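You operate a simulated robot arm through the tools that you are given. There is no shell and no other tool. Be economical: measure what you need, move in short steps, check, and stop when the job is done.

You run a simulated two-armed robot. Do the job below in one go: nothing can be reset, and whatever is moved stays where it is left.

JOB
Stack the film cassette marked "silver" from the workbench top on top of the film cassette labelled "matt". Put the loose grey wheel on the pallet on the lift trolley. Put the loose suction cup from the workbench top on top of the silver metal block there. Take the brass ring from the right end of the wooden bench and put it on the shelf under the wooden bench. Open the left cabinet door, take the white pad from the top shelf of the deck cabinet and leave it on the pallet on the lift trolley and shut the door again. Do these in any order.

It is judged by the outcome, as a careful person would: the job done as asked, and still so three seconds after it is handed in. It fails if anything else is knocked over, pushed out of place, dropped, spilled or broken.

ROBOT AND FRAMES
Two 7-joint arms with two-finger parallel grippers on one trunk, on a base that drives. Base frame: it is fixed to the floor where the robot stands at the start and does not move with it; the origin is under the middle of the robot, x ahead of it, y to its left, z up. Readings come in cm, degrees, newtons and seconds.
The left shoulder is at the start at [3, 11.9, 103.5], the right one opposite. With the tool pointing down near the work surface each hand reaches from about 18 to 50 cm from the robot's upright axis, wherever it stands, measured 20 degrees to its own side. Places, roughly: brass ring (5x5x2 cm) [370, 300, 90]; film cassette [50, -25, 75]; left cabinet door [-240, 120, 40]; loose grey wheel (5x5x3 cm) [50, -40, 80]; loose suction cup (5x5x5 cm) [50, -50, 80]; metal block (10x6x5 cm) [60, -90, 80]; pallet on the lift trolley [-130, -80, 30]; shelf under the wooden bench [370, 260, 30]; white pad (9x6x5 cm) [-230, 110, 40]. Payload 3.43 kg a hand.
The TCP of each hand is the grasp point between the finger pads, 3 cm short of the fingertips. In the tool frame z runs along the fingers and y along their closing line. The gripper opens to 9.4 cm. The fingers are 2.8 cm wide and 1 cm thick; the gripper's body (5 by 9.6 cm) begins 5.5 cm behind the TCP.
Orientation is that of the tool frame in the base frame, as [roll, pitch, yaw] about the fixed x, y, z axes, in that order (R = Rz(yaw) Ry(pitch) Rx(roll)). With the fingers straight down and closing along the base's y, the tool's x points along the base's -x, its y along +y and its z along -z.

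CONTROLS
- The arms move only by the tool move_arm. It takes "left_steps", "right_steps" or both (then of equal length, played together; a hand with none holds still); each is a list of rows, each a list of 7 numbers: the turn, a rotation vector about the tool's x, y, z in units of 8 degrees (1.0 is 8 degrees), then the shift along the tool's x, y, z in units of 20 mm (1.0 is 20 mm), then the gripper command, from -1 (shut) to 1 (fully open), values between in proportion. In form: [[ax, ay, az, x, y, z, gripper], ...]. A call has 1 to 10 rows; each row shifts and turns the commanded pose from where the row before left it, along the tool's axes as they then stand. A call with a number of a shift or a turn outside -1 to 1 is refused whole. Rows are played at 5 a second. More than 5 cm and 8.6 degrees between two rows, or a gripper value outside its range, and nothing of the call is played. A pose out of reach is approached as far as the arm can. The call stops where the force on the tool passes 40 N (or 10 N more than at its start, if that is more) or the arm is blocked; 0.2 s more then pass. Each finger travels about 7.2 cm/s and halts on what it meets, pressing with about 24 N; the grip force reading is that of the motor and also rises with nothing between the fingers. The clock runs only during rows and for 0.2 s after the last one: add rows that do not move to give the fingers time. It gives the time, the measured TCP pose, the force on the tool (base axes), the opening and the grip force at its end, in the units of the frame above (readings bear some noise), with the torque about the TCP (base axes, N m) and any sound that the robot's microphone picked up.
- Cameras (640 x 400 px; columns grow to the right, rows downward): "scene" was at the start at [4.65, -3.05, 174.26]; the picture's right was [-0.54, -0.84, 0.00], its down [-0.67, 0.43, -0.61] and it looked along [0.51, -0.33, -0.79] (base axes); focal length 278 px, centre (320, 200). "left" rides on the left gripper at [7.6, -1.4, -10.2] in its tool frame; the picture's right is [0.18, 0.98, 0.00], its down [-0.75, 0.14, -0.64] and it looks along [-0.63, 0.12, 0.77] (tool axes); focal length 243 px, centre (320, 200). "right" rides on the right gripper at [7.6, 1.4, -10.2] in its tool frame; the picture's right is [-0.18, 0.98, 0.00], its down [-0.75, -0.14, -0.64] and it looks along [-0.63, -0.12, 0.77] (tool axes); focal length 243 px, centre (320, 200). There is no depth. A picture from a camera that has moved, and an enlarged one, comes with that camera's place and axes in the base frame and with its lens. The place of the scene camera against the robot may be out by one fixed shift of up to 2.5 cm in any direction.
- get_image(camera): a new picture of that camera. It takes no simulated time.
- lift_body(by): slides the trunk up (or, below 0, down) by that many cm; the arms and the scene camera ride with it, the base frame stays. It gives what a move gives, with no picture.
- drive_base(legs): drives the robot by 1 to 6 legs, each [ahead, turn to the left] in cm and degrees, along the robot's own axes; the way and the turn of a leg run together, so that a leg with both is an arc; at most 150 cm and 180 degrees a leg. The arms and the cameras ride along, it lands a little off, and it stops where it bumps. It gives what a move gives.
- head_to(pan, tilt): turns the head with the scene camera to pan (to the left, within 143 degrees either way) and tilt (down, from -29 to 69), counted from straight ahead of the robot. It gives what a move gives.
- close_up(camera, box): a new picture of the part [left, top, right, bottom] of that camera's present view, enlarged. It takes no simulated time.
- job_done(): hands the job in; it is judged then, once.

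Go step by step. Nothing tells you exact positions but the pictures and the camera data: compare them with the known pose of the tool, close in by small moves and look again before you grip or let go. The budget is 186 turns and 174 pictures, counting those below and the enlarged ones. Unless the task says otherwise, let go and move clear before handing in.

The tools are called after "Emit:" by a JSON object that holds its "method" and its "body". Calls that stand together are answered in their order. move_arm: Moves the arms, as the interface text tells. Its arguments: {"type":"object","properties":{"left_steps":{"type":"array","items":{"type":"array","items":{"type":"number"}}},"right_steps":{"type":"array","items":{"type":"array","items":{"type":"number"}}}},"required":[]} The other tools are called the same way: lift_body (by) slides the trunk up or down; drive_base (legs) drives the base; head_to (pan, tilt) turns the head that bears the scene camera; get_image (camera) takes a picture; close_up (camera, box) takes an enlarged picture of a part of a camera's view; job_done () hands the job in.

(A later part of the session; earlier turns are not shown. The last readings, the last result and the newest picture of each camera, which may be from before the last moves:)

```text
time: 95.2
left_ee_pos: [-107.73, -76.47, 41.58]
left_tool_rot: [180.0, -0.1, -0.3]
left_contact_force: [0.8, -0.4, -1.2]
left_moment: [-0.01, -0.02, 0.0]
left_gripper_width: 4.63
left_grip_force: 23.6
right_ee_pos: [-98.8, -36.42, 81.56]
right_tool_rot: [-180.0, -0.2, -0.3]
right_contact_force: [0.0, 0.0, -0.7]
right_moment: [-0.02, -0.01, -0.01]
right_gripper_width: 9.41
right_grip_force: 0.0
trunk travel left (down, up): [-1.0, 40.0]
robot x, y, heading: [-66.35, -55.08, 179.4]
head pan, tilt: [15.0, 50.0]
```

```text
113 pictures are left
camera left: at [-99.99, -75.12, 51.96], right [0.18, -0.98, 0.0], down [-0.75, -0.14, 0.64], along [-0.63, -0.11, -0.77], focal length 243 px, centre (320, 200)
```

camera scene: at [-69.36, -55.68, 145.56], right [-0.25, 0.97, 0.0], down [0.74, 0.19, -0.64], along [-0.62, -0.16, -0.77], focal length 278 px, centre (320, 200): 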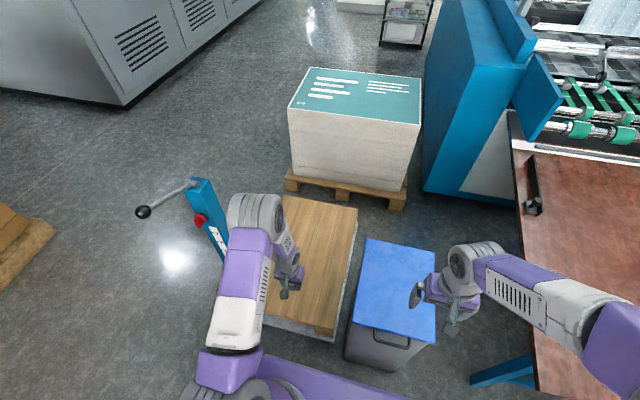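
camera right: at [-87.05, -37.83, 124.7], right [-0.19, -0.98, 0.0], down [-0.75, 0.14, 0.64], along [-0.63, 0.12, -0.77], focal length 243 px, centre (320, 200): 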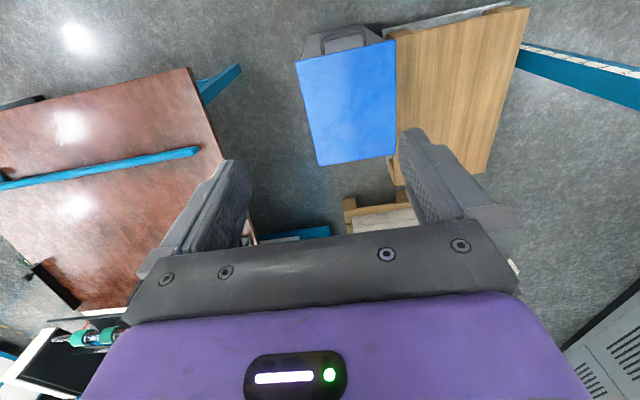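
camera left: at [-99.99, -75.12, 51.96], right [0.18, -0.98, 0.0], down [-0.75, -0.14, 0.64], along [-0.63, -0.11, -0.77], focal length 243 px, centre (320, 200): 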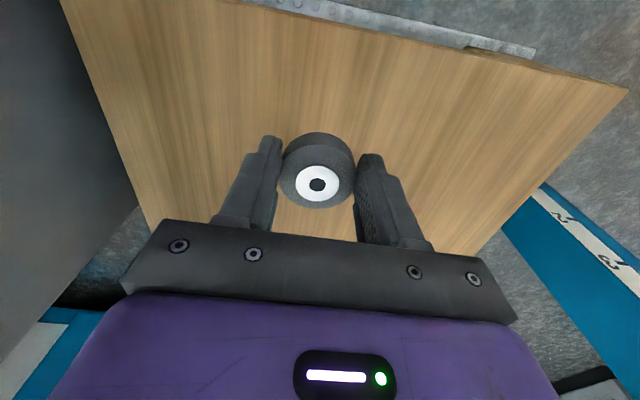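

Emit:
{"method": "move_arm", "body": {"left_steps": [[0, 0, 0, 0, 0, 0.25, -1], [0, 0, 0, 0, 0, 0.25, -1], [0, 0, 0, 0, 0, 0.25, -1], [0, 0, 0, 0, 0, 0.25, -1], [0, 0, 0, 0, 0, 0.12, -1], [0, 0, 0, 0, 0, 0.12, -1], [0, 0, 0, 0, 0, 0.12, -1], [0, 0, 0, 0, 0, 0, -1]]}}

```text
time: 97.0
left_ee_pos: [-107.62, -76.64, 38.85]
left_tool_rot: [-180.0, 0.0, -0.3]
left_contact_force: [-0.1, 0.5, -0.1]
left_moment: [0.01, 0.0, 0.0]
left_gripper_width: 4.63
left_grip_force: 24.0
right_ee_pos: [-98.75, -36.39, 81.5]
right_tool_rot: [-180.0, -0.1, -0.4]
right_contact_force: [-0.2, 0.8, 0.4]
right_moment: [0.01, 0.01, 0.01]
right_gripper_width: 9.42
right_grip_force: 0.0
trunk travel left (down, up): [-1.0, 40.0]
robot x, y, heading: [-66.03, -54.46, 179.2]
head pan, tilt: [15.0, 50.0]
```

Emit:
{"method": "move_arm", "body": {"left_steps": [[0, 0, 0, 0, 0, 0.12, -1], [0, 0, 0, 0, 0, 0.12, -1], [0, 0, 0, 0, 0, 0.12, -1], [0, 0, 0, 0, 0, 0.12, -1], [0, 0, 0, 0, 0, 0.12, -1], [0, 0, 0, 0, 0, 0, -1]]}}

Emit:
{"method": "get_image", "body": {"camera": "left"}}

```text
time: 98.4
left_ee_pos: [-107.65, -76.5, 37.55]
left_tool_rot: [180.0, -0.1, -0.4]
left_contact_force: [-0.2, -0.2, -0.7]
left_moment: [-0.03, -0.02, 0.01]
left_gripper_width: 4.64
left_grip_force: 24.5
right_ee_pos: [-98.66, -36.4, 81.48]
right_tool_rot: [179.9, -0.1, -0.3]
right_contact_force: [-0.1, -0.5, 0.9]
right_moment: [0.0, 0.01, 0.01]
right_gripper_width: 9.43
right_grip_force: 0.0
trunk travel left (down, up): [-1.0, 40.0]
robot x, y, heading: [-66.25, -54.71, 179.4]
head pan, tilt: [15.0, 50.0]
```

```text
112 pictures are left
camera left: at [-100.0, -75.17, 48.02], right [0.18, -0.98, 0.0], down [-0.75, -0.14, 0.64], along [-0.63, -0.11, -0.77], focal length 243 px, centre (320, 200)
```

left: 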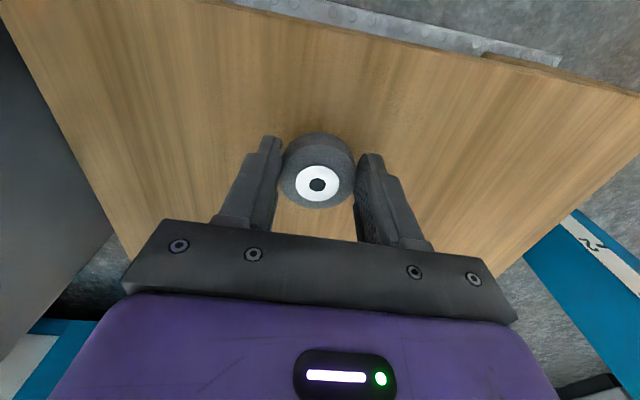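

Emit:
{"method": "move_arm", "body": {"left_steps": [[0, 0, 0, 0, 0, 0.14, -1], [0, 0, 0, 0, 0, 0.14, -1], [0, 0, 0, 0, 0, 0.14, -1], [0, 0, 0, 0, 0, 0.14, -1], [0, 0, 0, 0, 0, 0.14, -1], [0, 0, 0, 0, 0, 0.14, -1], [0, 0, 0, 0, 0, 0, -1]]}}

Emit:
{"method": "get_image", "body": {"camera": "left"}}

```text
time: 100.0
left_ee_pos: [-107.67, -76.66, 36.22]
left_tool_rot: [179.9, 0.1, -0.3]
left_contact_force: [7.2, 0.8, 34.9]
left_moment: [0.05, 0.0, -0.01]
left_gripper_width: 4.69
left_grip_force: 24.1
right_ee_pos: [-98.57, -36.37, 81.59]
right_tool_rot: [179.9, 0.0, -0.3]
right_contact_force: [-0.7, -0.2, 0.3]
right_moment: [-0.03, -0.04, 0.01]
right_gripper_width: 9.41
right_grip_force: 0.0
trunk travel left (down, up): [-1.0, 40.0]
robot x, y, heading: [-66.22, -54.6, 179.4]
head pan, tilt: [15.0, 50.0]
```

```text
111 pictures are left
camera left: at [-99.93, -75.17, 46.52], right [0.18, -0.98, 0.0], down [-0.75, -0.14, 0.64], along [-0.63, -0.12, -0.77], focal length 243 px, centre (320, 200)
```

left: 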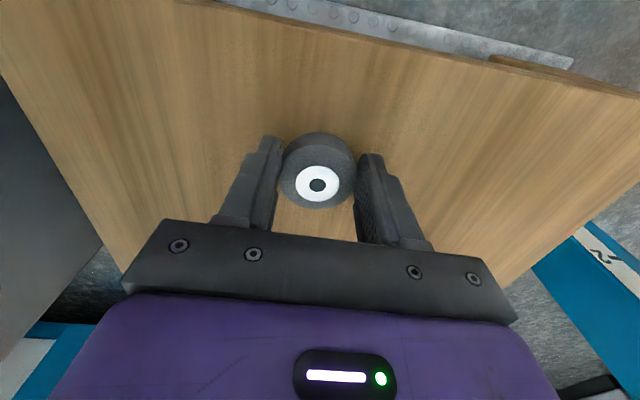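

Contact with the pallet (z ≈ 32.6). Ease off, release and rise.

Emit:
{"method": "move_arm", "body": {"left_steps": [[0, 0, 0, 0, 0, -0.12, -1], [0, 0, 0, 0, 0, 0, 0.3], [0, 0, 0, 0, 0, 0, 0.6], [0, 0, 0, 0, 0, 0, 0.6], [0, 0, 0, 0, 0, -1, 0.6], [0, 0, 0, 0, 0, -1, 0.6], [0, 0, 0, 0, 0, -1, 0.6], [0, 0, 0, 0, 0, -1, 0.6], [0, 0, 0, 0, 0, -1, 0.6], [0, 0, 0, 0, 0, -1, 0.6]]}}

Emit:
{"method": "get_image", "body": {"camera": "left"}}

```text
time: 102.2
left_ee_pos: [-107.52, -76.54, 48.47]
left_tool_rot: [-179.9, -0.1, -0.2]
left_contact_force: [-1.1, 0.1, -0.2]
left_moment: [0.04, 0.0, -0.02]
left_gripper_width: 7.54
left_grip_force: 0.1
right_ee_pos: [-98.73, -36.4, 81.52]
right_tool_rot: [-179.9, -0.1, -0.3]
right_contact_force: [0.9, -0.2, 0.2]
right_moment: [-0.04, -0.03, -0.01]
right_gripper_width: 9.39
right_grip_force: 0.1
trunk travel left (down, up): [-1.0, 40.0]
robot x, y, heading: [-66.46, -54.28, 179.2]
head pan, tilt: [15.0, 50.0]
```

```text
110 pictures are left
camera left: at [-99.87, -75.18, 58.78], right [0.18, -0.98, 0.0], down [-0.75, -0.14, 0.64], along [-0.63, -0.11, -0.77], focal length 243 px, centre (320, 200)
```

left: 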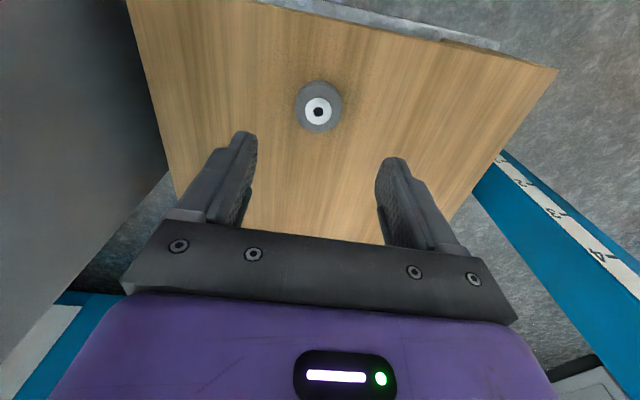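

Wheel is on the pallet. Retract the arm, back off, raise the trunk, and look around to find a path to the cabinet.

Emit:
{"method": "move_arm", "body": {"left_steps": [[0, 0, 0, 0.62, 0, -1, 0.6], [0, 0, 0, 0.62, 0, -1, 0.6], [0, 0, 0, 0.62, 0, -1, 0.6], [0, 0, 0, 0.62, 0, -1, 0.6], [0, 0, 0, 0.62, 0, -1, 0.6], [0, 0, 0, 0.62, 0, -1, 0.6], [0, 0, 0, 0.62, 0, -1, 0.6], [0, 0, 0, 0.62, 0, -1, 0.6], [0, 0, 0, 0.62, 0, -1, 0.6], [0, 0, 0, 0.62, 0, -1, 0.6]]}}

Emit:
{"method": "drive_base", "body": {"legs": [[-30, 0]]}}

Emit:
{"method": "lift_body", "body": {"by": 30}}

Emit:
{"method": "head_to", "body": {"pan": -60, "tilt": 25}}

Emit:
{"method": "get_image", "body": {"camera": "scene"}}

```text
time: 104.4
left_ee_pos: [-95.01, -76.54, 68.33]
left_tool_rot: [-179.9, 0.0, -0.3]
left_contact_force: [0.6, 0.3, 0.3]
left_moment: [0.01, -0.02, 0.02]
left_gripper_width: 7.53
left_grip_force: 0.0
right_ee_pos: [-98.71, -36.35, 81.6]
right_tool_rot: [179.9, -0.1, -0.3]
right_contact_force: [0.3, 0.2, 0.2]
right_moment: [0.01, 0.01, 0.01]
right_gripper_width: 9.38
right_grip_force: 0.0
trunk travel left (down, up): [-1.0, 40.0]
robot x, y, heading: [-66.37, -55.07, 179.8]
head pan, tilt: [15.0, 50.0]
```

```text
time: 106.4
left_ee_pos: [-65.21, -76.9, 68.21]
left_tool_rot: [180.0, -0.1, -0.4]
left_contact_force: [0.5, -0.4, 0.1]
left_moment: [-0.01, -0.03, -0.01]
left_gripper_width: 7.5
left_grip_force: 0.1
right_ee_pos: [-68.75, -36.74, 81.48]
right_tool_rot: [180.0, -0.1, -0.2]
right_contact_force: [0.0, -0.9, -0.1]
right_moment: [0.0, 0.01, -0.04]
right_gripper_width: 9.4
right_grip_force: 0.0
trunk travel left (down, up): [-1.0, 40.0]
robot x, y, heading: [-36.29, -55.22, 179.3]
head pan, tilt: [15.0, 50.0]
```

```text
time: 109.4
left_ee_pos: [-65.24, -76.91, 98.23]
left_tool_rot: [180.0, 0.0, -0.2]
left_contact_force: [-0.6, 0.6, 0.3]
left_moment: [-0.01, -0.05, 0.0]
left_gripper_width: 7.47
left_grip_force: 0.1
right_ee_pos: [-68.83, -36.68, 111.45]
right_tool_rot: [-179.9, -0.1, -0.3]
right_contact_force: [0.4, -0.4, 0.1]
right_moment: [0.0, -0.03, 0.05]
right_gripper_width: 9.41
right_grip_force: 0.1
trunk travel left (down, up): [-31.0, 10.0]
robot x, y, heading: [-36.41, -55.19, 179.7]
head pan, tilt: [15.0, 50.0]
```

```text
time: 110.9
left_ee_pos: [-65.24, -76.87, 98.31]
left_tool_rot: [-180.0, 0.0, -0.3]
left_contact_force: [0.1, -0.2, -0.8]
left_moment: [0.02, 0.02, 0.01]
left_gripper_width: 7.51
left_grip_force: 0.1
right_ee_pos: [-68.84, -36.65, 111.49]
right_tool_rot: [-180.0, -0.1, -0.2]
right_contact_force: [0.2, -0.6, 0.0]
right_moment: [-0.01, 0.02, 0.0]
right_gripper_width: 9.42
right_grip_force: 0.0
trunk travel left (down, up): [-31.0, 10.0]
robot x, y, heading: [-36.14, -54.93, 179.4]
head pan, tilt: [-60.0, 25.0]
```

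```text
109 pictures are left
camera scene: at [-36.55, -46.02, 179.31], right [0.87, 0.49, 0.0], down [0.21, -0.37, -0.91], along [-0.45, 0.79, -0.42], focal length 278 px, centre (320, 200)
```

scene: 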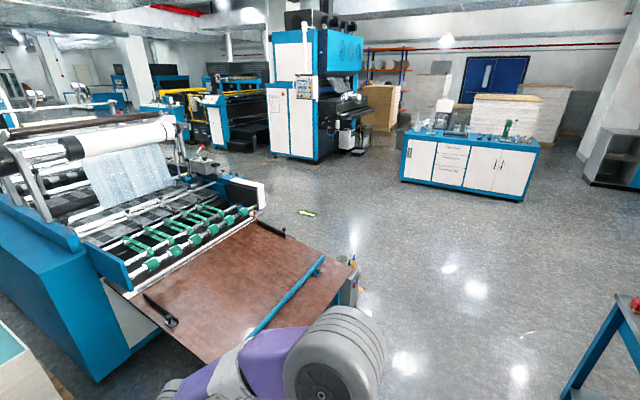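

The machine with the red table lies between; the cabinet should be on its far (+y) side. I'll drive along +y past it and look from there.

Emit:
{"method": "drive_base", "body": {"legs": [[0, -89.5], [150, 0], [80, 0]]}}

Emit:
{"method": "head_to", "body": {"pan": 90, "tilt": 25}}

Emit:
{"method": "get_image", "body": {"camera": "scene"}}

```text
time: 126.0
left_ee_pos: [-61.41, 201.17, 98.25]
left_tool_rot: [-180.0, 0.0, -88.2]
left_contact_force: [-1.3, 1.1, -0.1]
left_moment: [0.02, 0.0, -0.02]
left_gripper_width: 7.5
left_grip_force: 0.1
right_ee_pos: [-21.45, 206.27, 111.53]
right_tool_rot: [180.0, -0.1, -88.3]
right_contact_force: [0.0, -1.4, 0.0]
right_moment: [-0.02, -0.01, 0.01]
right_gripper_width: 9.43
right_grip_force: 0.0
trunk travel left (down, up): [-31.0, 10.0]
robot x, y, heading: [-38.49, 173.16, 91.1]
head pan, tilt: [-60.0, 25.0]
```

```text
time: 128.3
left_ee_pos: [-61.31, 201.13, 98.23]
left_tool_rot: [179.9, 0.0, -88.2]
left_contact_force: [-0.5, -0.4, -0.4]
left_moment: [-0.01, -0.01, 0.0]
left_gripper_width: 7.52
left_grip_force: 0.1
right_ee_pos: [-21.41, 206.2, 111.5]
right_tool_rot: [180.0, -0.1, -88.3]
right_contact_force: [1.0, 0.6, 0.1]
right_moment: [0.02, 0.02, 0.0]
right_gripper_width: 9.41
right_grip_force: 0.0
trunk travel left (down, up): [-31.0, 10.0]
robot x, y, heading: [-38.44, 173.27, 91.5]
head pan, tilt: [90.0, 25.0]
```

```text
108 pictures are left
camera scene: at [-46.32, 170.89, 179.31], right [-0.02, 1.0, 0.0], down [0.42, 0.01, -0.91], along [-0.91, -0.02, -0.42], focal length 278 px, centre (320, 200)
```

scene: 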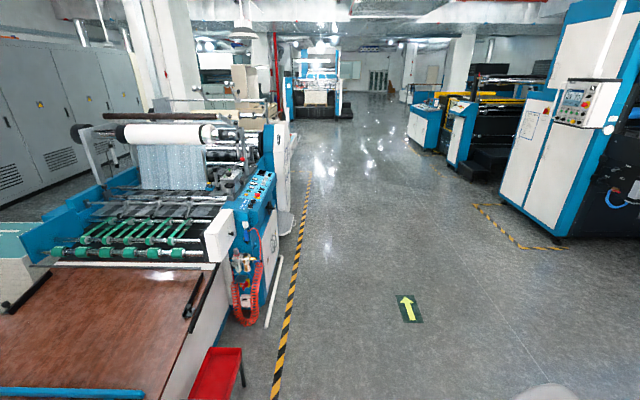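

Emit:
{"method": "close_up", "body": {"camera": "scene", "box": [190, 120, 350, 340]}}

```text
1.82 times, centred on (270, 230) of scene
camera zoom: at [-46.32, 170.89, 179.31], right [-0.02, 1.0, 0.0], down [0.42, 0.01, -0.91], along [-0.91, -0.02, -0.42], focal length 506 px, centre (411, 146)
```

zoom: 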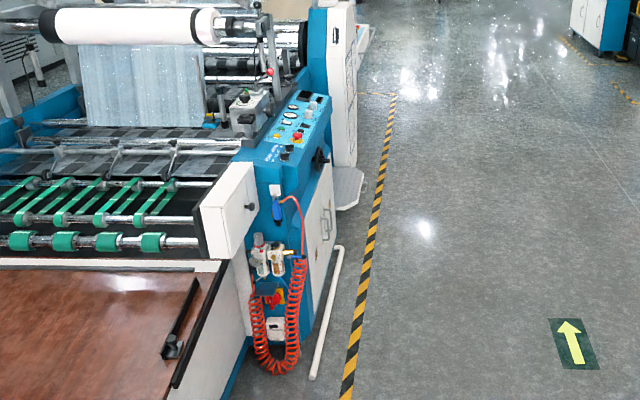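

The deck cabinet's white doors face +y under the control panel, near [-240, 130]. I'll drive along the aisle and turn to face the doors from a distance.

Emit:
{"method": "drive_base", "body": {"legs": [[35, 0], [0, 89], [100, 0], [95, 0], [0, 90]]}}

Emit:
{"method": "head_to", "body": {"pan": 0, "tilt": 45}}

Emit:
{"method": "get_image", "body": {"camera": "scene"}}

```text
time: 147.6
left_ee_pos: [-215.43, 179.85, 98.17]
left_tool_rot: [-180.0, 0.0, 89.9]
left_contact_force: [1.1, -0.3, -0.3]
left_moment: [-0.01, 0.02, -0.01]
left_gripper_width: 7.53
left_grip_force: 0.1
right_ee_pos: [-255.58, 176.07, 111.55]
right_tool_rot: [180.0, -0.1, 89.8]
right_contact_force: [0.1, 0.8, -0.3]
right_moment: [0.03, -0.05, -0.04]
right_gripper_width: 9.38
right_grip_force: 0.0
trunk travel left (down, up): [-31.0, 10.0]
robot x, y, heading: [-237.48, 208.81, -90.4]
head pan, tilt: [90.0, 25.0]
```

```text
time: 149.2
left_ee_pos: [-215.44, 179.8, 98.26]
left_tool_rot: [-180.0, 0.0, 89.8]
left_contact_force: [-0.9, 0.0, 0.0]
left_moment: [-0.02, -0.01, 0.01]
left_gripper_width: 7.51
left_grip_force: 0.1
right_ee_pos: [-255.51, 176.09, 111.47]
right_tool_rot: [-180.0, -0.1, 89.8]
right_contact_force: [0.5, -1.1, 0.3]
right_moment: [-0.01, 0.0, 0.01]
right_gripper_width: 9.4
right_grip_force: 0.2
trunk travel left (down, up): [-31.0, 10.0]
robot x, y, heading: [-237.14, 208.15, -90.7]
head pan, tilt: [0.0, 45.0]
```

```text
106 pictures are left
camera scene: at [-236.04, 204.48, 176.26], right [-1.0, 0.01, 0.0], down [0.01, 0.71, -0.71], along [-0.01, -0.71, -0.71], focal length 278 px, centre (320, 200)
```

scene: 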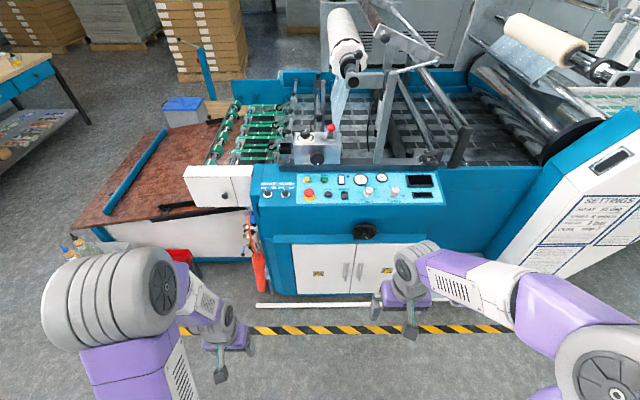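

The cabinet with two white doors and central handles is right ahead. I look closely at the doors.

Emit:
{"method": "close_up", "body": {"camera": "scene", "box": [240, 160, 480, 320]}}

Emit:
{"method": "get_image", "body": {"camera": "right"}}

Emit:
{"method": "get_image", "body": {"camera": "left"}}

```text
2.50 times, centred on (360, 240) of scene
camera zoom: at [-236.04, 204.48, 176.26], right [-1.0, 0.01, 0.0], down [0.01, 0.71, -0.71], along [-0.01, -0.71, -0.71], focal length 696 px, centre (220, 100)
```

zoom: 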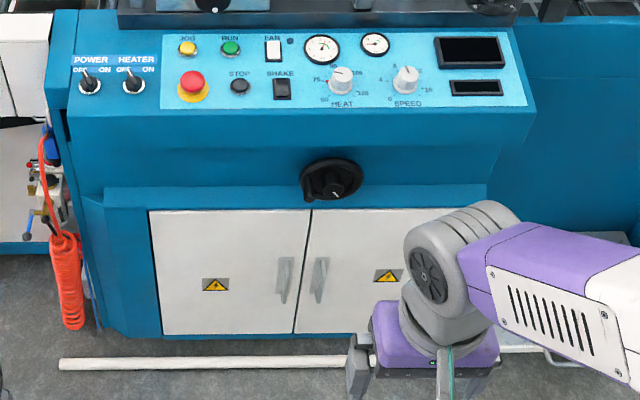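

```text
104 pictures are left
camera right: at [-253.97, 183.85, 121.7], right [0.98, -0.19, 0.0], down [-0.14, -0.75, 0.64], along [-0.12, -0.63, -0.77], focal length 243 px, centre (320, 200)
```

right: 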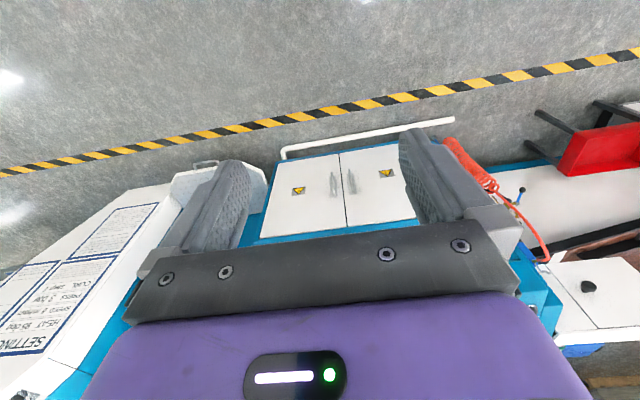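

```text
103 pictures are left
camera left: at [-216.83, 187.4, 108.61], right [0.98, 0.18, 0.0], down [0.14, -0.75, 0.64], along [0.12, -0.63, -0.77], focal length 243 px, centre (320, 200)
```

left: 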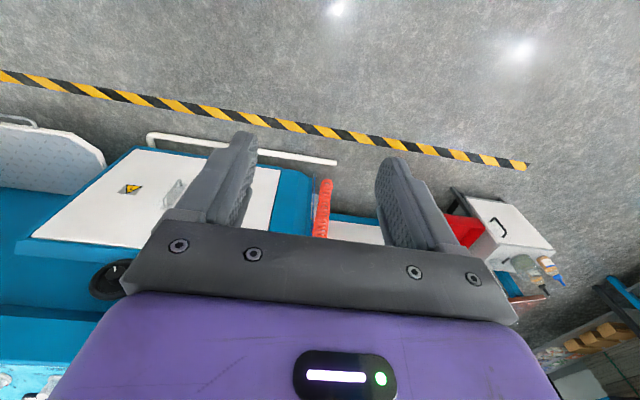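

Door geometry: hinge edge x≈-223, meeting edge x≈-256, plane y≈121, z 11–61; the left door's handle is at about x -251, z 31–46. I move in front of it and lower the trunk.

Emit:
{"method": "drive_base", "body": {"legs": [[0, -40], [27, 0], [0, 40.7]]}}

Emit:
{"method": "lift_body", "body": {"by": -30}}

Emit:
{"method": "get_image", "body": {"camera": "left"}}

Emit:
{"method": "get_image", "body": {"camera": "scene"}}

```text
time: 155.0
left_ee_pos: [-232.57, 159.82, 98.34]
left_tool_rot: [-180.0, 0.1, 91.0]
left_contact_force: [0.6, 0.7, -0.5]
left_moment: [0.0, 0.0, -0.01]
left_gripper_width: 7.52
left_grip_force: 0.0
right_ee_pos: [-272.38, 155.3, 111.64]
right_tool_rot: [180.0, 0.0, 90.9]
right_contact_force: [-0.2, 0.5, 0.1]
right_moment: [0.04, 0.01, 0.0]
right_gripper_width: 9.43
right_grip_force: 0.1
trunk travel left (down, up): [-31.0, 10.0]
robot x, y, heading: [-255.24, 187.75, -89.2]
head pan, tilt: [0.0, 45.0]
```

```text
time: 158.0
left_ee_pos: [-232.51, 159.74, 68.27]
left_tool_rot: [-180.0, 0.0, 91.0]
left_contact_force: [0.2, -0.7, 0.2]
left_moment: [0.01, -0.04, 0.0]
left_gripper_width: 7.51
left_grip_force: 0.0
right_ee_pos: [-272.53, 155.36, 81.48]
right_tool_rot: [-179.9, -0.2, 90.9]
right_contact_force: [0.0, -0.1, -0.3]
right_moment: [0.04, 0.01, 0.0]
right_gripper_width: 9.43
right_grip_force: 0.0
trunk travel left (down, up): [-1.0, 40.0]
robot x, y, heading: [-255.14, 188.1, -89.2]
head pan, tilt: [0.0, 45.0]
```

```text
102 pictures are left
camera left: at [-233.99, 167.41, 78.62], right [0.98, 0.2, 0.0], down [0.15, -0.75, 0.64], along [0.13, -0.63, -0.77], focal length 243 px, centre (320, 200)
```

left: 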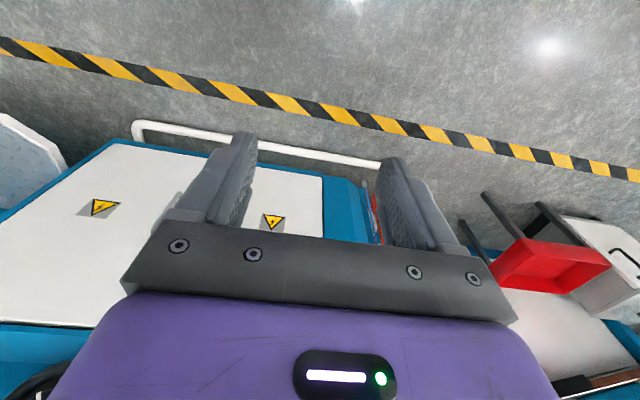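

```text
101 pictures are left
camera scene: at [-253.55, 184.06, 146.27], right [-1.0, -0.01, 0.0], down [-0.01, 0.71, -0.71], along [0.01, -0.71, -0.71], focal length 278 px, centre (320, 200)
```

scene: 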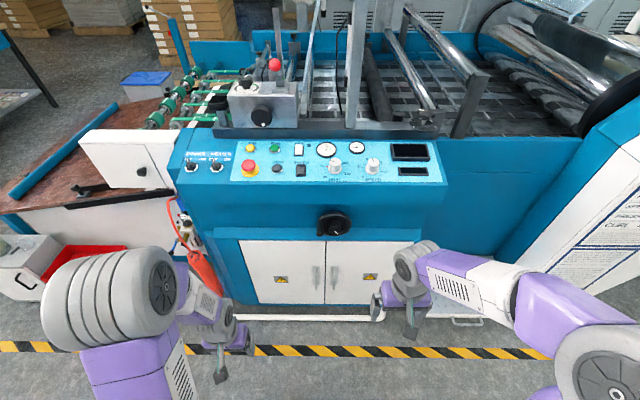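

Emit:
{"method": "close_up", "body": {"camera": "scene", "box": [230, 220, 430, 330]}}

Emit:
{"method": "close_up", "body": {"camera": "left", "box": [90, 120, 330, 320]}}

Emit:
{"method": "get_image", "body": {"camera": "right"}}

```text
3.20 times, centred on (330, 275) of scene
camera zoom: at [-253.55, 184.06, 146.27], right [-1.0, -0.01, 0.0], down [-0.01, 0.71, -0.71], along [0.01, -0.71, -0.71], focal length 890 px, centre (288, -40)
```

zoom: 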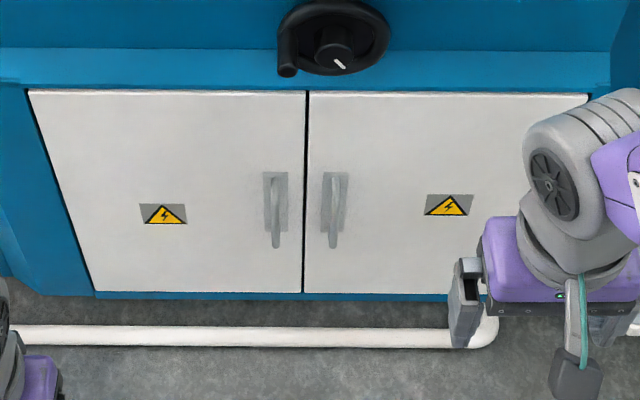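

```text
2.00 times, centred on (210, 220) of left
camera zoom: at [-233.99, 167.41, 78.62], right [0.98, 0.2, 0.0], down [0.15, -0.75, 0.64], along [0.13, -0.63, -0.77], focal length 485 px, centre (540, 160)
```

zoom: 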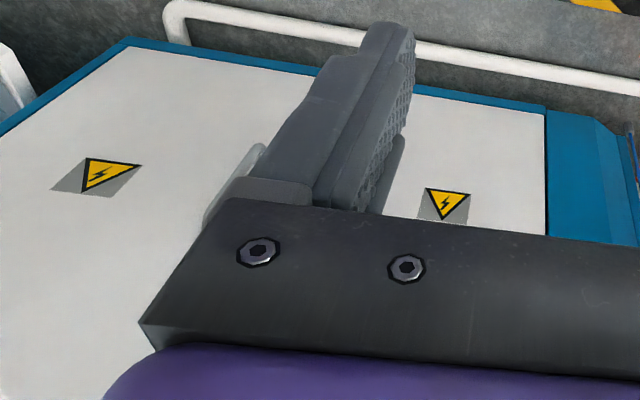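

```text
98 pictures are left
camera right: at [-271.04, 163.08, 91.71], right [0.99, -0.17, 0.0], down [-0.13, -0.76, 0.64], along [-0.11, -0.63, -0.77], focal length 243 px, centre (320, 200)
```

right: 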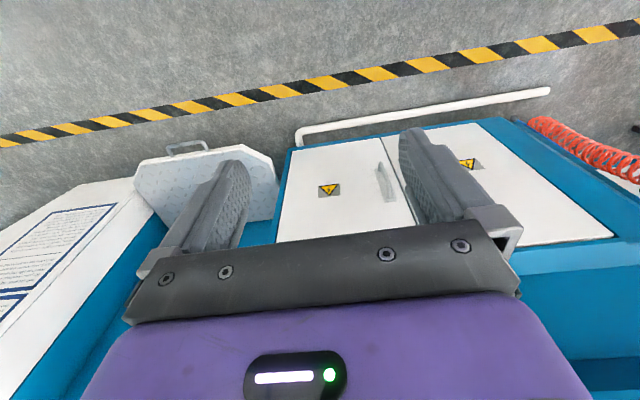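

The left handle is a vertical bar near x -251, z 31–45, standing ~3 cm off the door. I move 7 cm closer, pitch the left gripper forward and bring it in front of the handle.

Emit:
{"method": "drive_base", "body": {"legs": [[7, 0]]}}

Emit:
{"method": "move_arm", "body": {"left_steps": [[0, -1, 0, 0, 0, 0, 0.2], [0, -1, 0, 0, 0, 0, 0.2], [0, -1, 0, 0, 0, 0, 0.2], [0, -1, 0, 0, 0, 0, 0.2], [0, -1, 0, 0, 0, 0, 0.2], [0, -1, 0, 0, 0, 0, 0.2], [0, -1, 0, 0, 0, 0, 0.2], [0, -1, 0, 0, 0, 0, 0.2], [0, -1, 0, 0, 0, 0, 0.2]]}}

Emit:
{"method": "move_arm", "body": {"left_steps": [[0, 0, 0, 0.9, -0.9, 0.5, 0.2], [0, 0, 0, 0.9, -0.9, 0.5, 0.2], [0, 0, 0, 0.9, -0.9, 0.5, 0.2], [0, 0, 0, 0.9, -0.9, 0.5, 0.2], [0, 0, 0, 0.9, -0.9, 0.5, 0.2], [0, 0, 0, 0.9, -0.9, 0.5, 0.2], [0, 0, 0, 0.9, -0.9, 0.5, 0.2], [0, 0, 0, 0.9, -0.9, 0.5, 0.2], [0, 0, 0, 0.9, -0.9, 0.5, 0.2], [0, 0, 0, 0.9, -0.9, 0.5, 0.2]]}}

Emit:
{"method": "get_image", "body": {"camera": "scene"}}

Emit:
{"method": "get_image", "body": {"camera": "left"}}

```text
time: 159.0
left_ee_pos: [-232.46, 152.88, 68.25]
left_tool_rot: [-180.0, -0.1, 90.8]
left_contact_force: [-0.6, -0.1, 0.0]
left_moment: [-0.01, 0.05, -0.02]
left_gripper_width: 7.53
left_grip_force: 0.0
right_ee_pos: [-272.54, 148.36, 81.53]
right_tool_rot: [-180.0, -0.2, 90.9]
right_contact_force: [-0.8, 0.0, 0.6]
right_moment: [-0.02, 0.01, 0.01]
right_gripper_width: 9.38
right_grip_force: 0.0
trunk travel left (down, up): [-1.0, 40.0]
robot x, y, heading: [-254.7, 181.21, -89.0]
head pan, tilt: [0.0, 45.0]
```

```text
time: 161.0
left_ee_pos: [-228.96, 141.25, 66.33]
left_tool_rot: [-179.9, 72.0, 91.0]
left_contact_force: [-1.0, 0.4, 0.3]
left_moment: [0.03, 0.01, 0.02]
left_gripper_width: 5.63
left_grip_force: 0.1
left hand out of reach, approached as far as the arm can: row 1, 2, 3, 4, 5, 6, 7
right_ee_pos: [-272.47, 148.44, 81.6]
right_tool_rot: [180.0, -0.1, 90.9]
right_contact_force: [0.7, -0.2, 0.0]
right_moment: [-0.03, -0.02, 0.02]
right_gripper_width: 9.4
right_grip_force: 0.0
trunk travel left (down, up): [-1.0, 40.0]
robot x, y, heading: [-254.74, 181.36, -89.1]
head pan, tilt: [0.0, 45.0]
```

```text
time: 163.2
left_ee_pos: [-247.18, 137.13, 46.12]
left_tool_rot: [180.0, 72.0, 91.0]
left_contact_force: [0.6, -0.6, 0.4]
left_moment: [-0.01, 0.01, 0.0]
left_gripper_width: 5.64
left_grip_force: 0.0
right_ee_pos: [-272.5, 148.36, 81.55]
right_tool_rot: [-180.0, -0.2, 90.9]
right_contact_force: [0.1, 0.0, -0.2]
right_moment: [-0.03, 0.02, -0.03]
right_gripper_width: 9.41
right_grip_force: 0.1
trunk travel left (down, up): [-1.0, 40.0]
robot x, y, heading: [-254.91, 181.53, -89.2]
head pan, tilt: [0.0, 45.0]
```

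```text
97 pictures are left
camera scene: at [-253.48, 177.14, 146.26], right [-1.0, -0.01, 0.0], down [-0.01, 0.71, -0.71], along [0.01, -0.71, -0.71], focal length 278 px, centre (320, 200)
```

scene: 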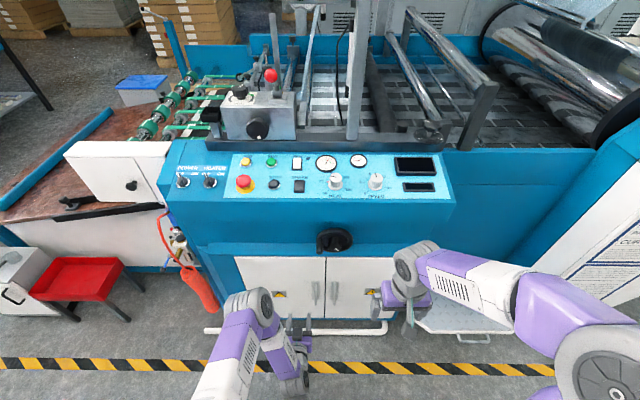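

```text
96 pictures are left
camera left: at [-248.64, 149.24, 42.11], right [0.98, 0.07, -0.18], down [0.14, 0.38, 0.92], along [0.13, -0.92, 0.36], focal length 243 px, centre (320, 200)
```

left: 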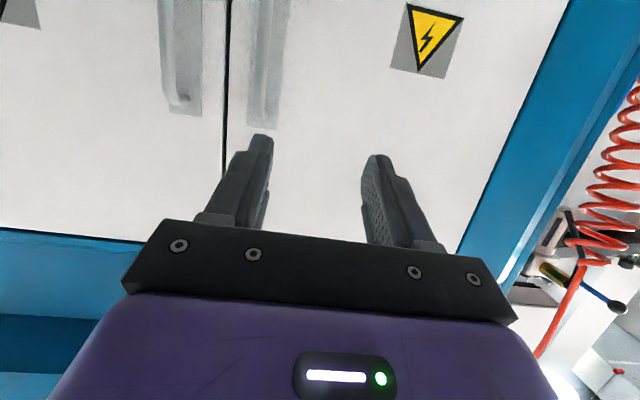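

Handle bar is at x ≈ -252.3. Align the gripper with it and come closer.

Emit:
{"method": "move_arm", "body": {"left_steps": [[0, 0, 0, 0.76, -0.66, 0.9, 0.2], [0, 0, 0, 0.76, -0.66, 0.9, 0.2], [0, 0, 0, 0.76, -0.66, 0.9, 0.2], [0, 0, 0, 0.76, -0.66, 0.9, 0.2]]}}

Emit:
{"method": "get_image", "body": {"camera": "left"}}

Emit:
{"method": "close_up", "body": {"camera": "scene", "box": [230, 240, 430, 365]}}

```text
time: 164.2
left_ee_pos: [-252.16, 131.91, 37.99]
left_tool_rot: [-179.8, 72.0, 91.1]
left_contact_force: [0.5, -0.5, -0.2]
left_moment: [-0.02, -0.01, -0.01]
left_gripper_width: 5.66
left_grip_force: 0.0
right_ee_pos: [-272.48, 148.42, 81.6]
right_tool_rot: [180.0, -0.2, 90.9]
right_contact_force: [-0.5, -0.4, -0.3]
right_moment: [-0.03, -0.01, -0.01]
right_gripper_width: 9.39
right_grip_force: 0.0
trunk travel left (down, up): [-1.0, 40.0]
robot x, y, heading: [-254.85, 181.15, -89.3]
head pan, tilt: [0.0, 45.0]
```

```text
95 pictures are left
camera left: at [-253.8, 144.09, 34.06], right [0.98, 0.07, -0.18], down [0.14, 0.38, 0.92], along [0.13, -0.92, 0.36], focal length 243 px, centre (320, 200)
```

left: 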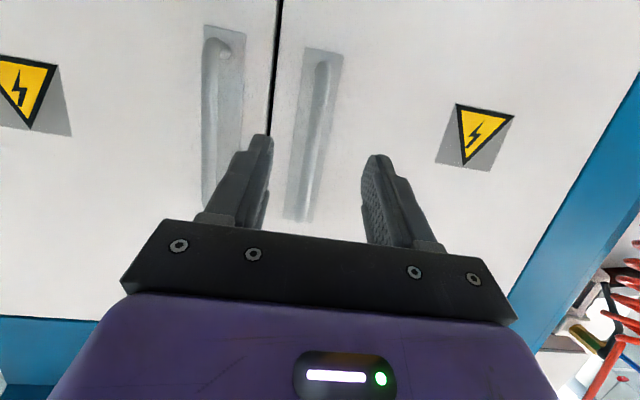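

```text
3.20 times, centred on (330, 302) of scene
camera zoom: at [-253.48, 177.14, 146.26], right [-1.0, -0.01, 0.0], down [-0.01, 0.71, -0.71], along [0.01, -0.71, -0.71], focal length 890 px, centre (288, -128)
```

zoom: 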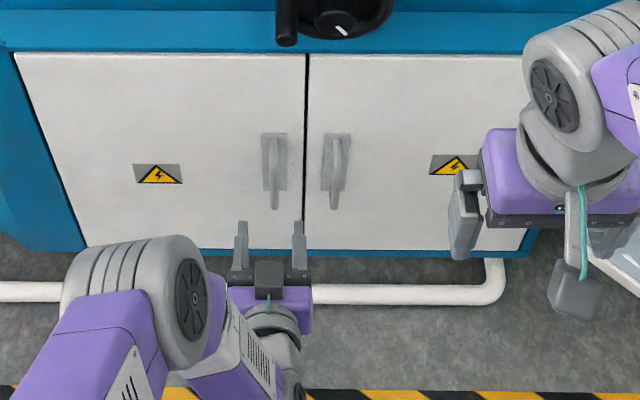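

Aligned with the bar (x ≈ -252.7, z 31–43). Advance until the pads straddle it, then close.

Emit:
{"method": "move_arm", "body": {"left_steps": [[0, 0, 0, -0.31, -0.1, 0.95, 0.0], [0, 0, 0, -0.31, -0.1, 0.95, 0.0], [0, 0, 0, -0.25, 0, 0.78, 0.0], [0, 0, 0, 0, 0, 0, 0.0]]}}

Emit:
{"method": "get_image", "body": {"camera": "left"}}

```text
time: 165.2
left_ee_pos: [-252.52, 126.26, 38.07]
left_tool_rot: [180.0, 72.0, 90.9]
left_contact_force: [-0.8, -0.4, -0.4]
left_moment: [0.0, 0.0, -0.01]
left_gripper_width: 4.7
left_grip_force: 0.1
right_ee_pos: [-272.53, 148.42, 81.58]
right_tool_rot: [-180.0, -0.1, 90.9]
right_contact_force: [-0.7, 1.1, -0.2]
right_moment: [-0.03, 0.02, -0.02]
right_gripper_width: 9.4
right_grip_force: 0.0
trunk travel left (down, up): [-1.0, 40.0]
robot x, y, heading: [-254.5, 181.24, -88.9]
head pan, tilt: [0.0, 45.0]
```

```text
93 pictures are left
camera left: at [-253.98, 138.31, 34.12], right [0.98, 0.07, -0.17], down [0.14, 0.38, 0.92], along [0.13, -0.92, 0.36], focal length 243 px, centre (320, 200)
```

left: 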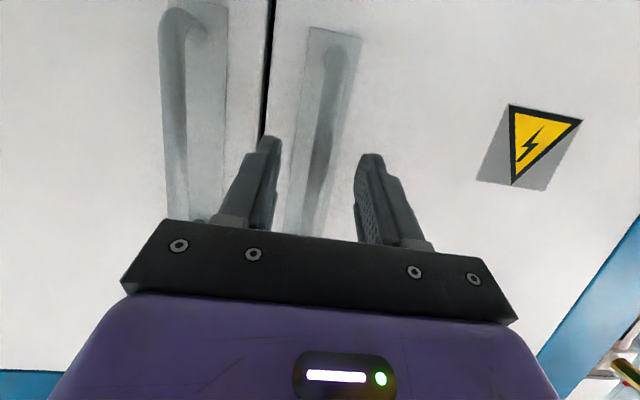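

Emit:
{"method": "move_arm", "body": {"left_steps": [[0, 0, 0, -0.05, 0, 0.25, 0.0], [0, 0, 0, 0, 0, 0, -1], [0, 0, 0, 0, 0, 0, -1], [0, 0, 0, 0, 0, 0, -1], [0, 0, 0, 0, 0, 0, -1]]}}

Emit:
{"method": "get_image", "body": {"camera": "left"}}

```text
time: 166.4
left_ee_pos: [-252.4, 125.76, 38.07]
left_tool_rot: [-179.8, 71.9, 90.8]
left_contact_force: [-6.8, 0.5, 1.1]
left_moment: [0.03, -0.04, -0.08]
left_gripper_width: 1.09
left_grip_force: 44.0
right_ee_pos: [-272.56, 148.46, 81.53]
right_tool_rot: [179.9, 0.0, 90.9]
right_contact_force: [-0.9, 0.7, -0.1]
right_moment: [0.01, 0.0, -0.03]
right_gripper_width: 9.41
right_grip_force: 0.0
trunk travel left (down, up): [-1.0, 40.0]
robot x, y, heading: [-254.98, 181.27, -89.2]
head pan, tilt: [0.0, 45.0]
```

```text
92 pictures are left
camera left: at [-254.05, 137.87, 34.03], right [0.98, 0.07, -0.18], down [0.14, 0.38, 0.92], along [0.13, -0.92, 0.36], focal length 243 px, centre (320, 200)
```

left: 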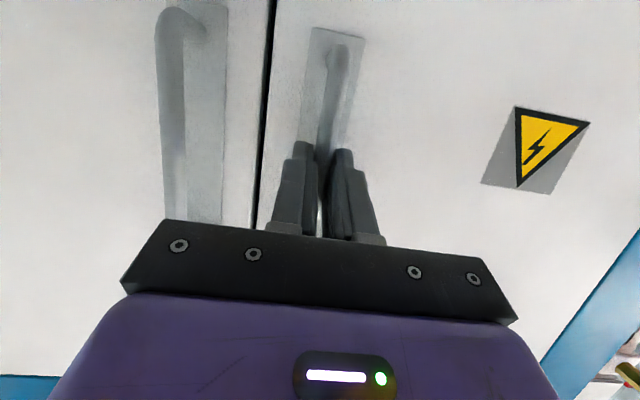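

The bar is gripped (1.1 cm). Now pull along the door's arc about the hinge, first a few degrees.

Emit:
{"method": "move_arm", "body": {"left_steps": [[0.475, 0, 0.155, 0.32, 0.11, -0.98, -1], [0.475, 0, 0.155, 0.32, 0.11, -0.98, -1], [0.475, 0, 0.155, 0.32, 0.11, -0.98, -1]]}}

Emit:
{"method": "get_image", "body": {"camera": "scene"}}

```text
time: 167.2
left_ee_pos: [-250.94, 131.92, 38.07]
left_tool_rot: [179.7, 72.2, 78.9]
left_contact_force: [12.3, -3.5, 9.1]
left_moment: [0.75, -0.02, 0.26]
left_gripper_width: 1.08
left_grip_force: 44.3
right_ee_pos: [-272.4, 148.53, 81.47]
right_tool_rot: [-179.9, -0.1, 91.0]
right_contact_force: [-0.3, 0.3, 0.9]
right_moment: [0.0, 0.03, 0.02]
right_gripper_width: 9.42
right_grip_force: 0.0
trunk travel left (down, up): [-1.0, 40.0]
robot x, y, heading: [-254.99, 181.6, -89.3]
head pan, tilt: [0.0, 45.0]
```

```text
91 pictures are left
camera scene: at [-253.39, 177.18, 146.26], right [-1.0, -0.01, 0.0], down [-0.01, 0.71, -0.71], along [0.01, -0.71, -0.71], focal length 278 px, centre (320, 200)
```

scene: 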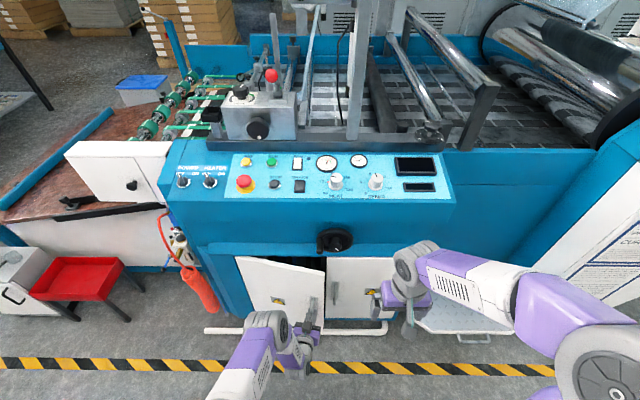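

The door opens. Continue the arc.

Emit:
{"method": "move_arm", "body": {"left_steps": [[0.475, 0, 0.155, 0.32, 0.17, -0.98, -1], [0.475, 0, 0.155, 0.32, 0.17, -0.98, -1], [0.475, 0, 0.155, 0.32, 0.15, -0.98, -1], [0.475, 0, 0.155, 0.32, 0.15, -0.98, -1], [0.475, 0, 0.155, 0.32, 0.15, -0.98, -1], [0.475, 0, 0.155, 0.32, 0.15, -0.98, -1]]}}

Emit:
{"method": "get_image", "body": {"camera": "scene"}}

```text
time: 168.2
left_ee_pos: [-247.08, 138.88, 37.97]
left_tool_rot: [178.7, 72.2, 63.2]
left_contact_force: [2.8, -1.6, -0.9]
left_moment: [0.11, 0.96, 0.25]
left_gripper_width: 1.08
left_grip_force: 44.7
right_ee_pos: [-272.53, 148.39, 81.47]
right_tool_rot: [-179.9, -0.2, 91.0]
right_contact_force: [-0.2, -0.5, 0.4]
right_moment: [-0.01, -0.04, 0.0]
right_gripper_width: 9.4
right_grip_force: 0.1
trunk travel left (down, up): [-1.0, 40.0]
robot x, y, heading: [-254.65, 181.19, -89.5]
head pan, tilt: [0.0, 45.0]
stopped in row 5 (left hand): the force on the tool passed its limit at 41 N (the readings are from after the stop); the commanded pose is now the measured one
```

```text
90 pictures are left
camera scene: at [-253.45, 177.1, 146.24], right [-1.0, -0.01, 0.0], down [-0.01, 0.71, -0.71], along [0.01, -0.71, -0.71], focal length 278 px, centre (320, 200)
```

scene: 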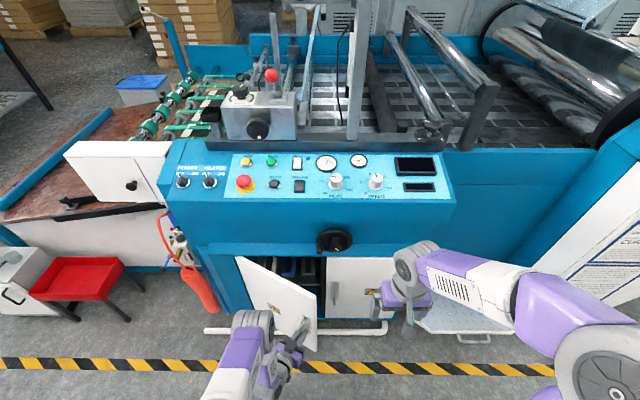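

Door is about 28° open. Continue with gentler steps.

Emit:
{"method": "move_arm", "body": {"left_steps": [[0.3, 0, 0.1, 0.25, 0.12, -0.75, -1], [0.3, 0, 0.1, 0.25, 0.12, -0.75, -1], [0.3, 0, 0.1, 0.25, 0.12, -0.75, -1], [0.3, 0, 0.1, 0.25, 0.12, -0.75, -1], [0.3, 0, 0.1, 0.25, 0.12, -0.75, -1]]}}

Emit:
{"method": "get_image", "body": {"camera": "scene"}}

```text
time: 169.4
left_ee_pos: [-241.54, 144.55, 37.98]
left_tool_rot: [176.6, 72.1, 49.0]
left_contact_force: [25.4, -28.6, -7.6]
left_moment: [0.59, 1.05, 0.52]
left_gripper_width: 1.1
left_grip_force: 44.8
right_ee_pos: [-272.18, 148.2, 81.38]
right_tool_rot: [-179.9, -0.1, 91.0]
right_contact_force: [0.2, -0.3, 0.1]
right_moment: [-0.04, 0.01, 0.0]
right_gripper_width: 9.4
right_grip_force: 0.0
trunk travel left (down, up): [-1.0, 40.0]
robot x, y, heading: [-254.85, 181.41, -89.4]
head pan, tilt: [0.0, 45.0]
```

```text
89 pictures are left
camera scene: at [-253.28, 176.91, 146.24], right [-1.0, -0.01, 0.0], down [-0.01, 0.71, -0.71], along [0.01, -0.71, -0.71], focal length 278 px, centre (320, 200)
```

scene: 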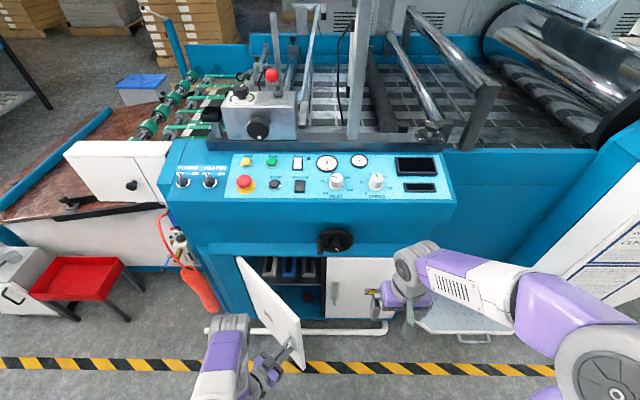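

Forces show I'm pulling a little outward from the hinge; add more inward shift and continue.

Emit:
{"method": "move_arm", "body": {"left_steps": [[0, 0, 0, 0, 0.4, 0, -1], [0.35, 0, 0.11, 0.25, 0.2, -0.75, -1], [0.35, 0, 0.11, 0.25, 0.2, -0.75, -1], [0.35, 0, 0.11, 0.25, 0.2, -0.75, -1], [0.35, 0, 0.11, 0.25, 0.2, -0.75, -1], [0.35, 0, 0.11, 0.25, 0.2, -0.75, -1], [0.35, 0, 0.11, 0.25, 0.2, -0.75, -1]]}}

Emit:
{"method": "get_image", "body": {"camera": "scene"}}

```text
time: 171.0
left_ee_pos: [-232.92, 149.13, 37.93]
left_tool_rot: [177.8, 71.9, 32.4]
left_contact_force: [8.9, -23.9, -4.7]
left_moment: [0.9, 0.63, 0.39]
left_gripper_width: 1.09
left_grip_force: 44.4
right_ee_pos: [-272.4, 148.44, 81.49]
right_tool_rot: [-179.8, -0.2, 91.0]
right_contact_force: [0.2, 0.2, 0.0]
right_moment: [0.04, 0.02, 0.0]
right_gripper_width: 9.4
right_grip_force: 0.2
trunk travel left (down, up): [-1.0, 40.0]
robot x, y, heading: [-255.12, 181.23, -89.6]
head pan, tilt: [0.0, 45.0]
```

```text
88 pictures are left
camera scene: at [-253.37, 176.97, 146.25], right [-1.0, -0.01, 0.0], down [-0.01, 0.71, -0.71], along [0.01, -0.71, -0.71], focal length 278 px, centre (320, 200)
```

scene: 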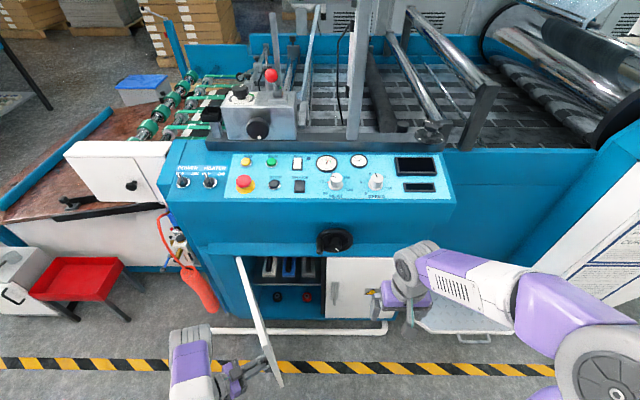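

About 65° open; the shelves with several pads are visible. Continue to ~85°.

Emit:
{"method": "move_arm", "body": {"left_steps": [[0, 0, 0, 0, 0.4, 0, -1], [0.38, 0, 0.12, 0.25, 0.2, -0.75, -1], [0.38, 0, 0.12, 0.25, 0.2, -0.75, -1], [0.38, 0, 0.12, 0.25, 0.2, -0.75, -1], [0.38, 0, 0.12, 0.25, 0.2, -0.75, -1], [0.38, 0, 0.12, 0.25, 0.2, -0.75, -1], [0.38, 0, 0.12, 0.25, 0.2, -0.75, -1]]}}

Emit:
{"method": "close_up", "body": {"camera": "scene", "box": [200, 230, 400, 400]}}

```text
time: 172.6
left_ee_pos: [-223.08, 150.49, 37.98]
left_tool_rot: [178.5, 71.9, 13.6]
left_contact_force: [0.7, -4.9, 9.8]
left_moment: [0.52, 0.95, 0.23]
left_gripper_width: 1.06
left_grip_force: 44.1
right_ee_pos: [-272.52, 148.57, 81.49]
right_tool_rot: [-180.0, -0.1, 91.0]
right_contact_force: [-0.1, 0.6, 0.6]
right_moment: [-0.02, 0.02, -0.03]
right_gripper_width: 9.42
right_grip_force: 0.0
trunk travel left (down, up): [-1.0, 40.0]
robot x, y, heading: [-254.71, 181.66, -89.0]
head pan, tilt: [0.0, 45.0]
```

```text
2.35 times, centred on (300, 315) of scene
camera zoom: at [-253.47, 177.12, 146.26], right [-1.0, -0.01, 0.0], down [-0.01, 0.71, -0.71], along [0.01, -0.71, -0.71], focal length 655 px, centre (367, -71)
```

zoom: 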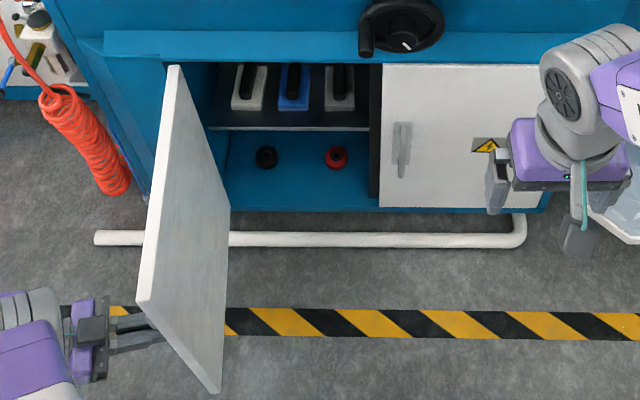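

The door is about 85° open and three pads stand on the top shelf: white, blue, grey. I release the handle, back the hand off and look at the pads.

Emit:
{"method": "move_arm", "body": {"left_steps": [[0, 0, 0, 0, 0, 0, -0.2], [0, 0, 0, 0, 0, 0, 0], [0, 0, 0, 0, 0, -0.8, 0], [0, 0, 0, 0, 0, -1, 0], [0, 0, 0, 0, 0, -1, 0], [0, 0, 0, 0, 0, -1, 0], [0, 0, 0, 0, 0, -1, 0]]}}

Emit:
{"method": "close_up", "body": {"camera": "scene", "box": [240, 245, 340, 320]}}

Emit:
{"method": "get_image", "body": {"camera": "scene"}}

```text
time: 174.2
left_ee_pos: [-214.34, 153.26, 41.33]
left_tool_rot: [179.3, 71.7, 14.2]
left_contact_force: [-0.4, -0.5, -0.3]
left_moment: [-0.02, 0.01, 0.02]
left_gripper_width: 4.7
left_grip_force: 0.1
left hand out of reach, approached as far as the arm can: row 7
right_ee_pos: [-272.35, 148.35, 81.56]
right_tool_rot: [179.9, -0.1, 91.0]
right_contact_force: [0.3, -0.4, 0.7]
right_moment: [0.04, 0.0, -0.01]
right_gripper_width: 9.41
right_grip_force: 0.0
trunk travel left (down, up): [-1.0, 40.0]
robot x, y, heading: [-254.97, 180.91, -89.3]
head pan, tilt: [0.0, 45.0]
```

```text
5.33 times, centred on (290, 282) of scene
camera zoom: at [-253.46, 177.1, 146.26], right [-1.0, -0.01, 0.0], down [-0.01, 0.71, -0.71], along [0.01, -0.71, -0.71], focal length 1484 px, centre (480, -240)
```

zoom: 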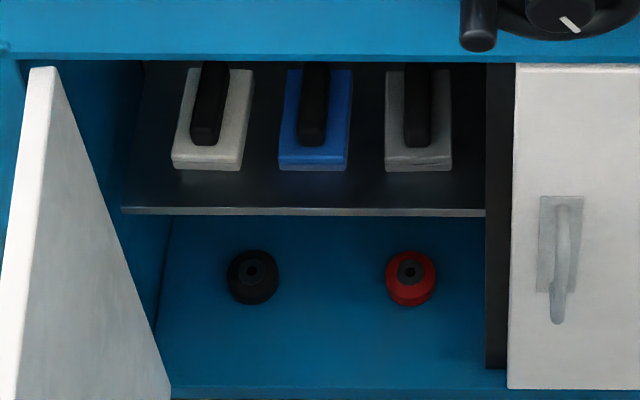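

```text
85 pictures are left
camera scene: at [-253.46, 177.1, 146.26], right [-1.0, -0.01, 0.0], down [-0.01, 0.71, -0.71], along [0.01, -0.71, -0.71], focal length 278 px, centre (320, 200)
```

scene: 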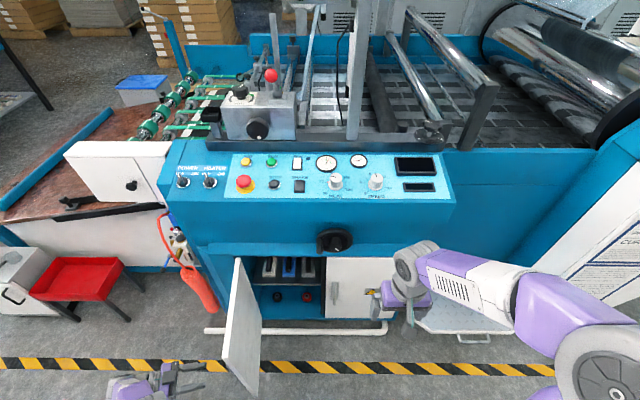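

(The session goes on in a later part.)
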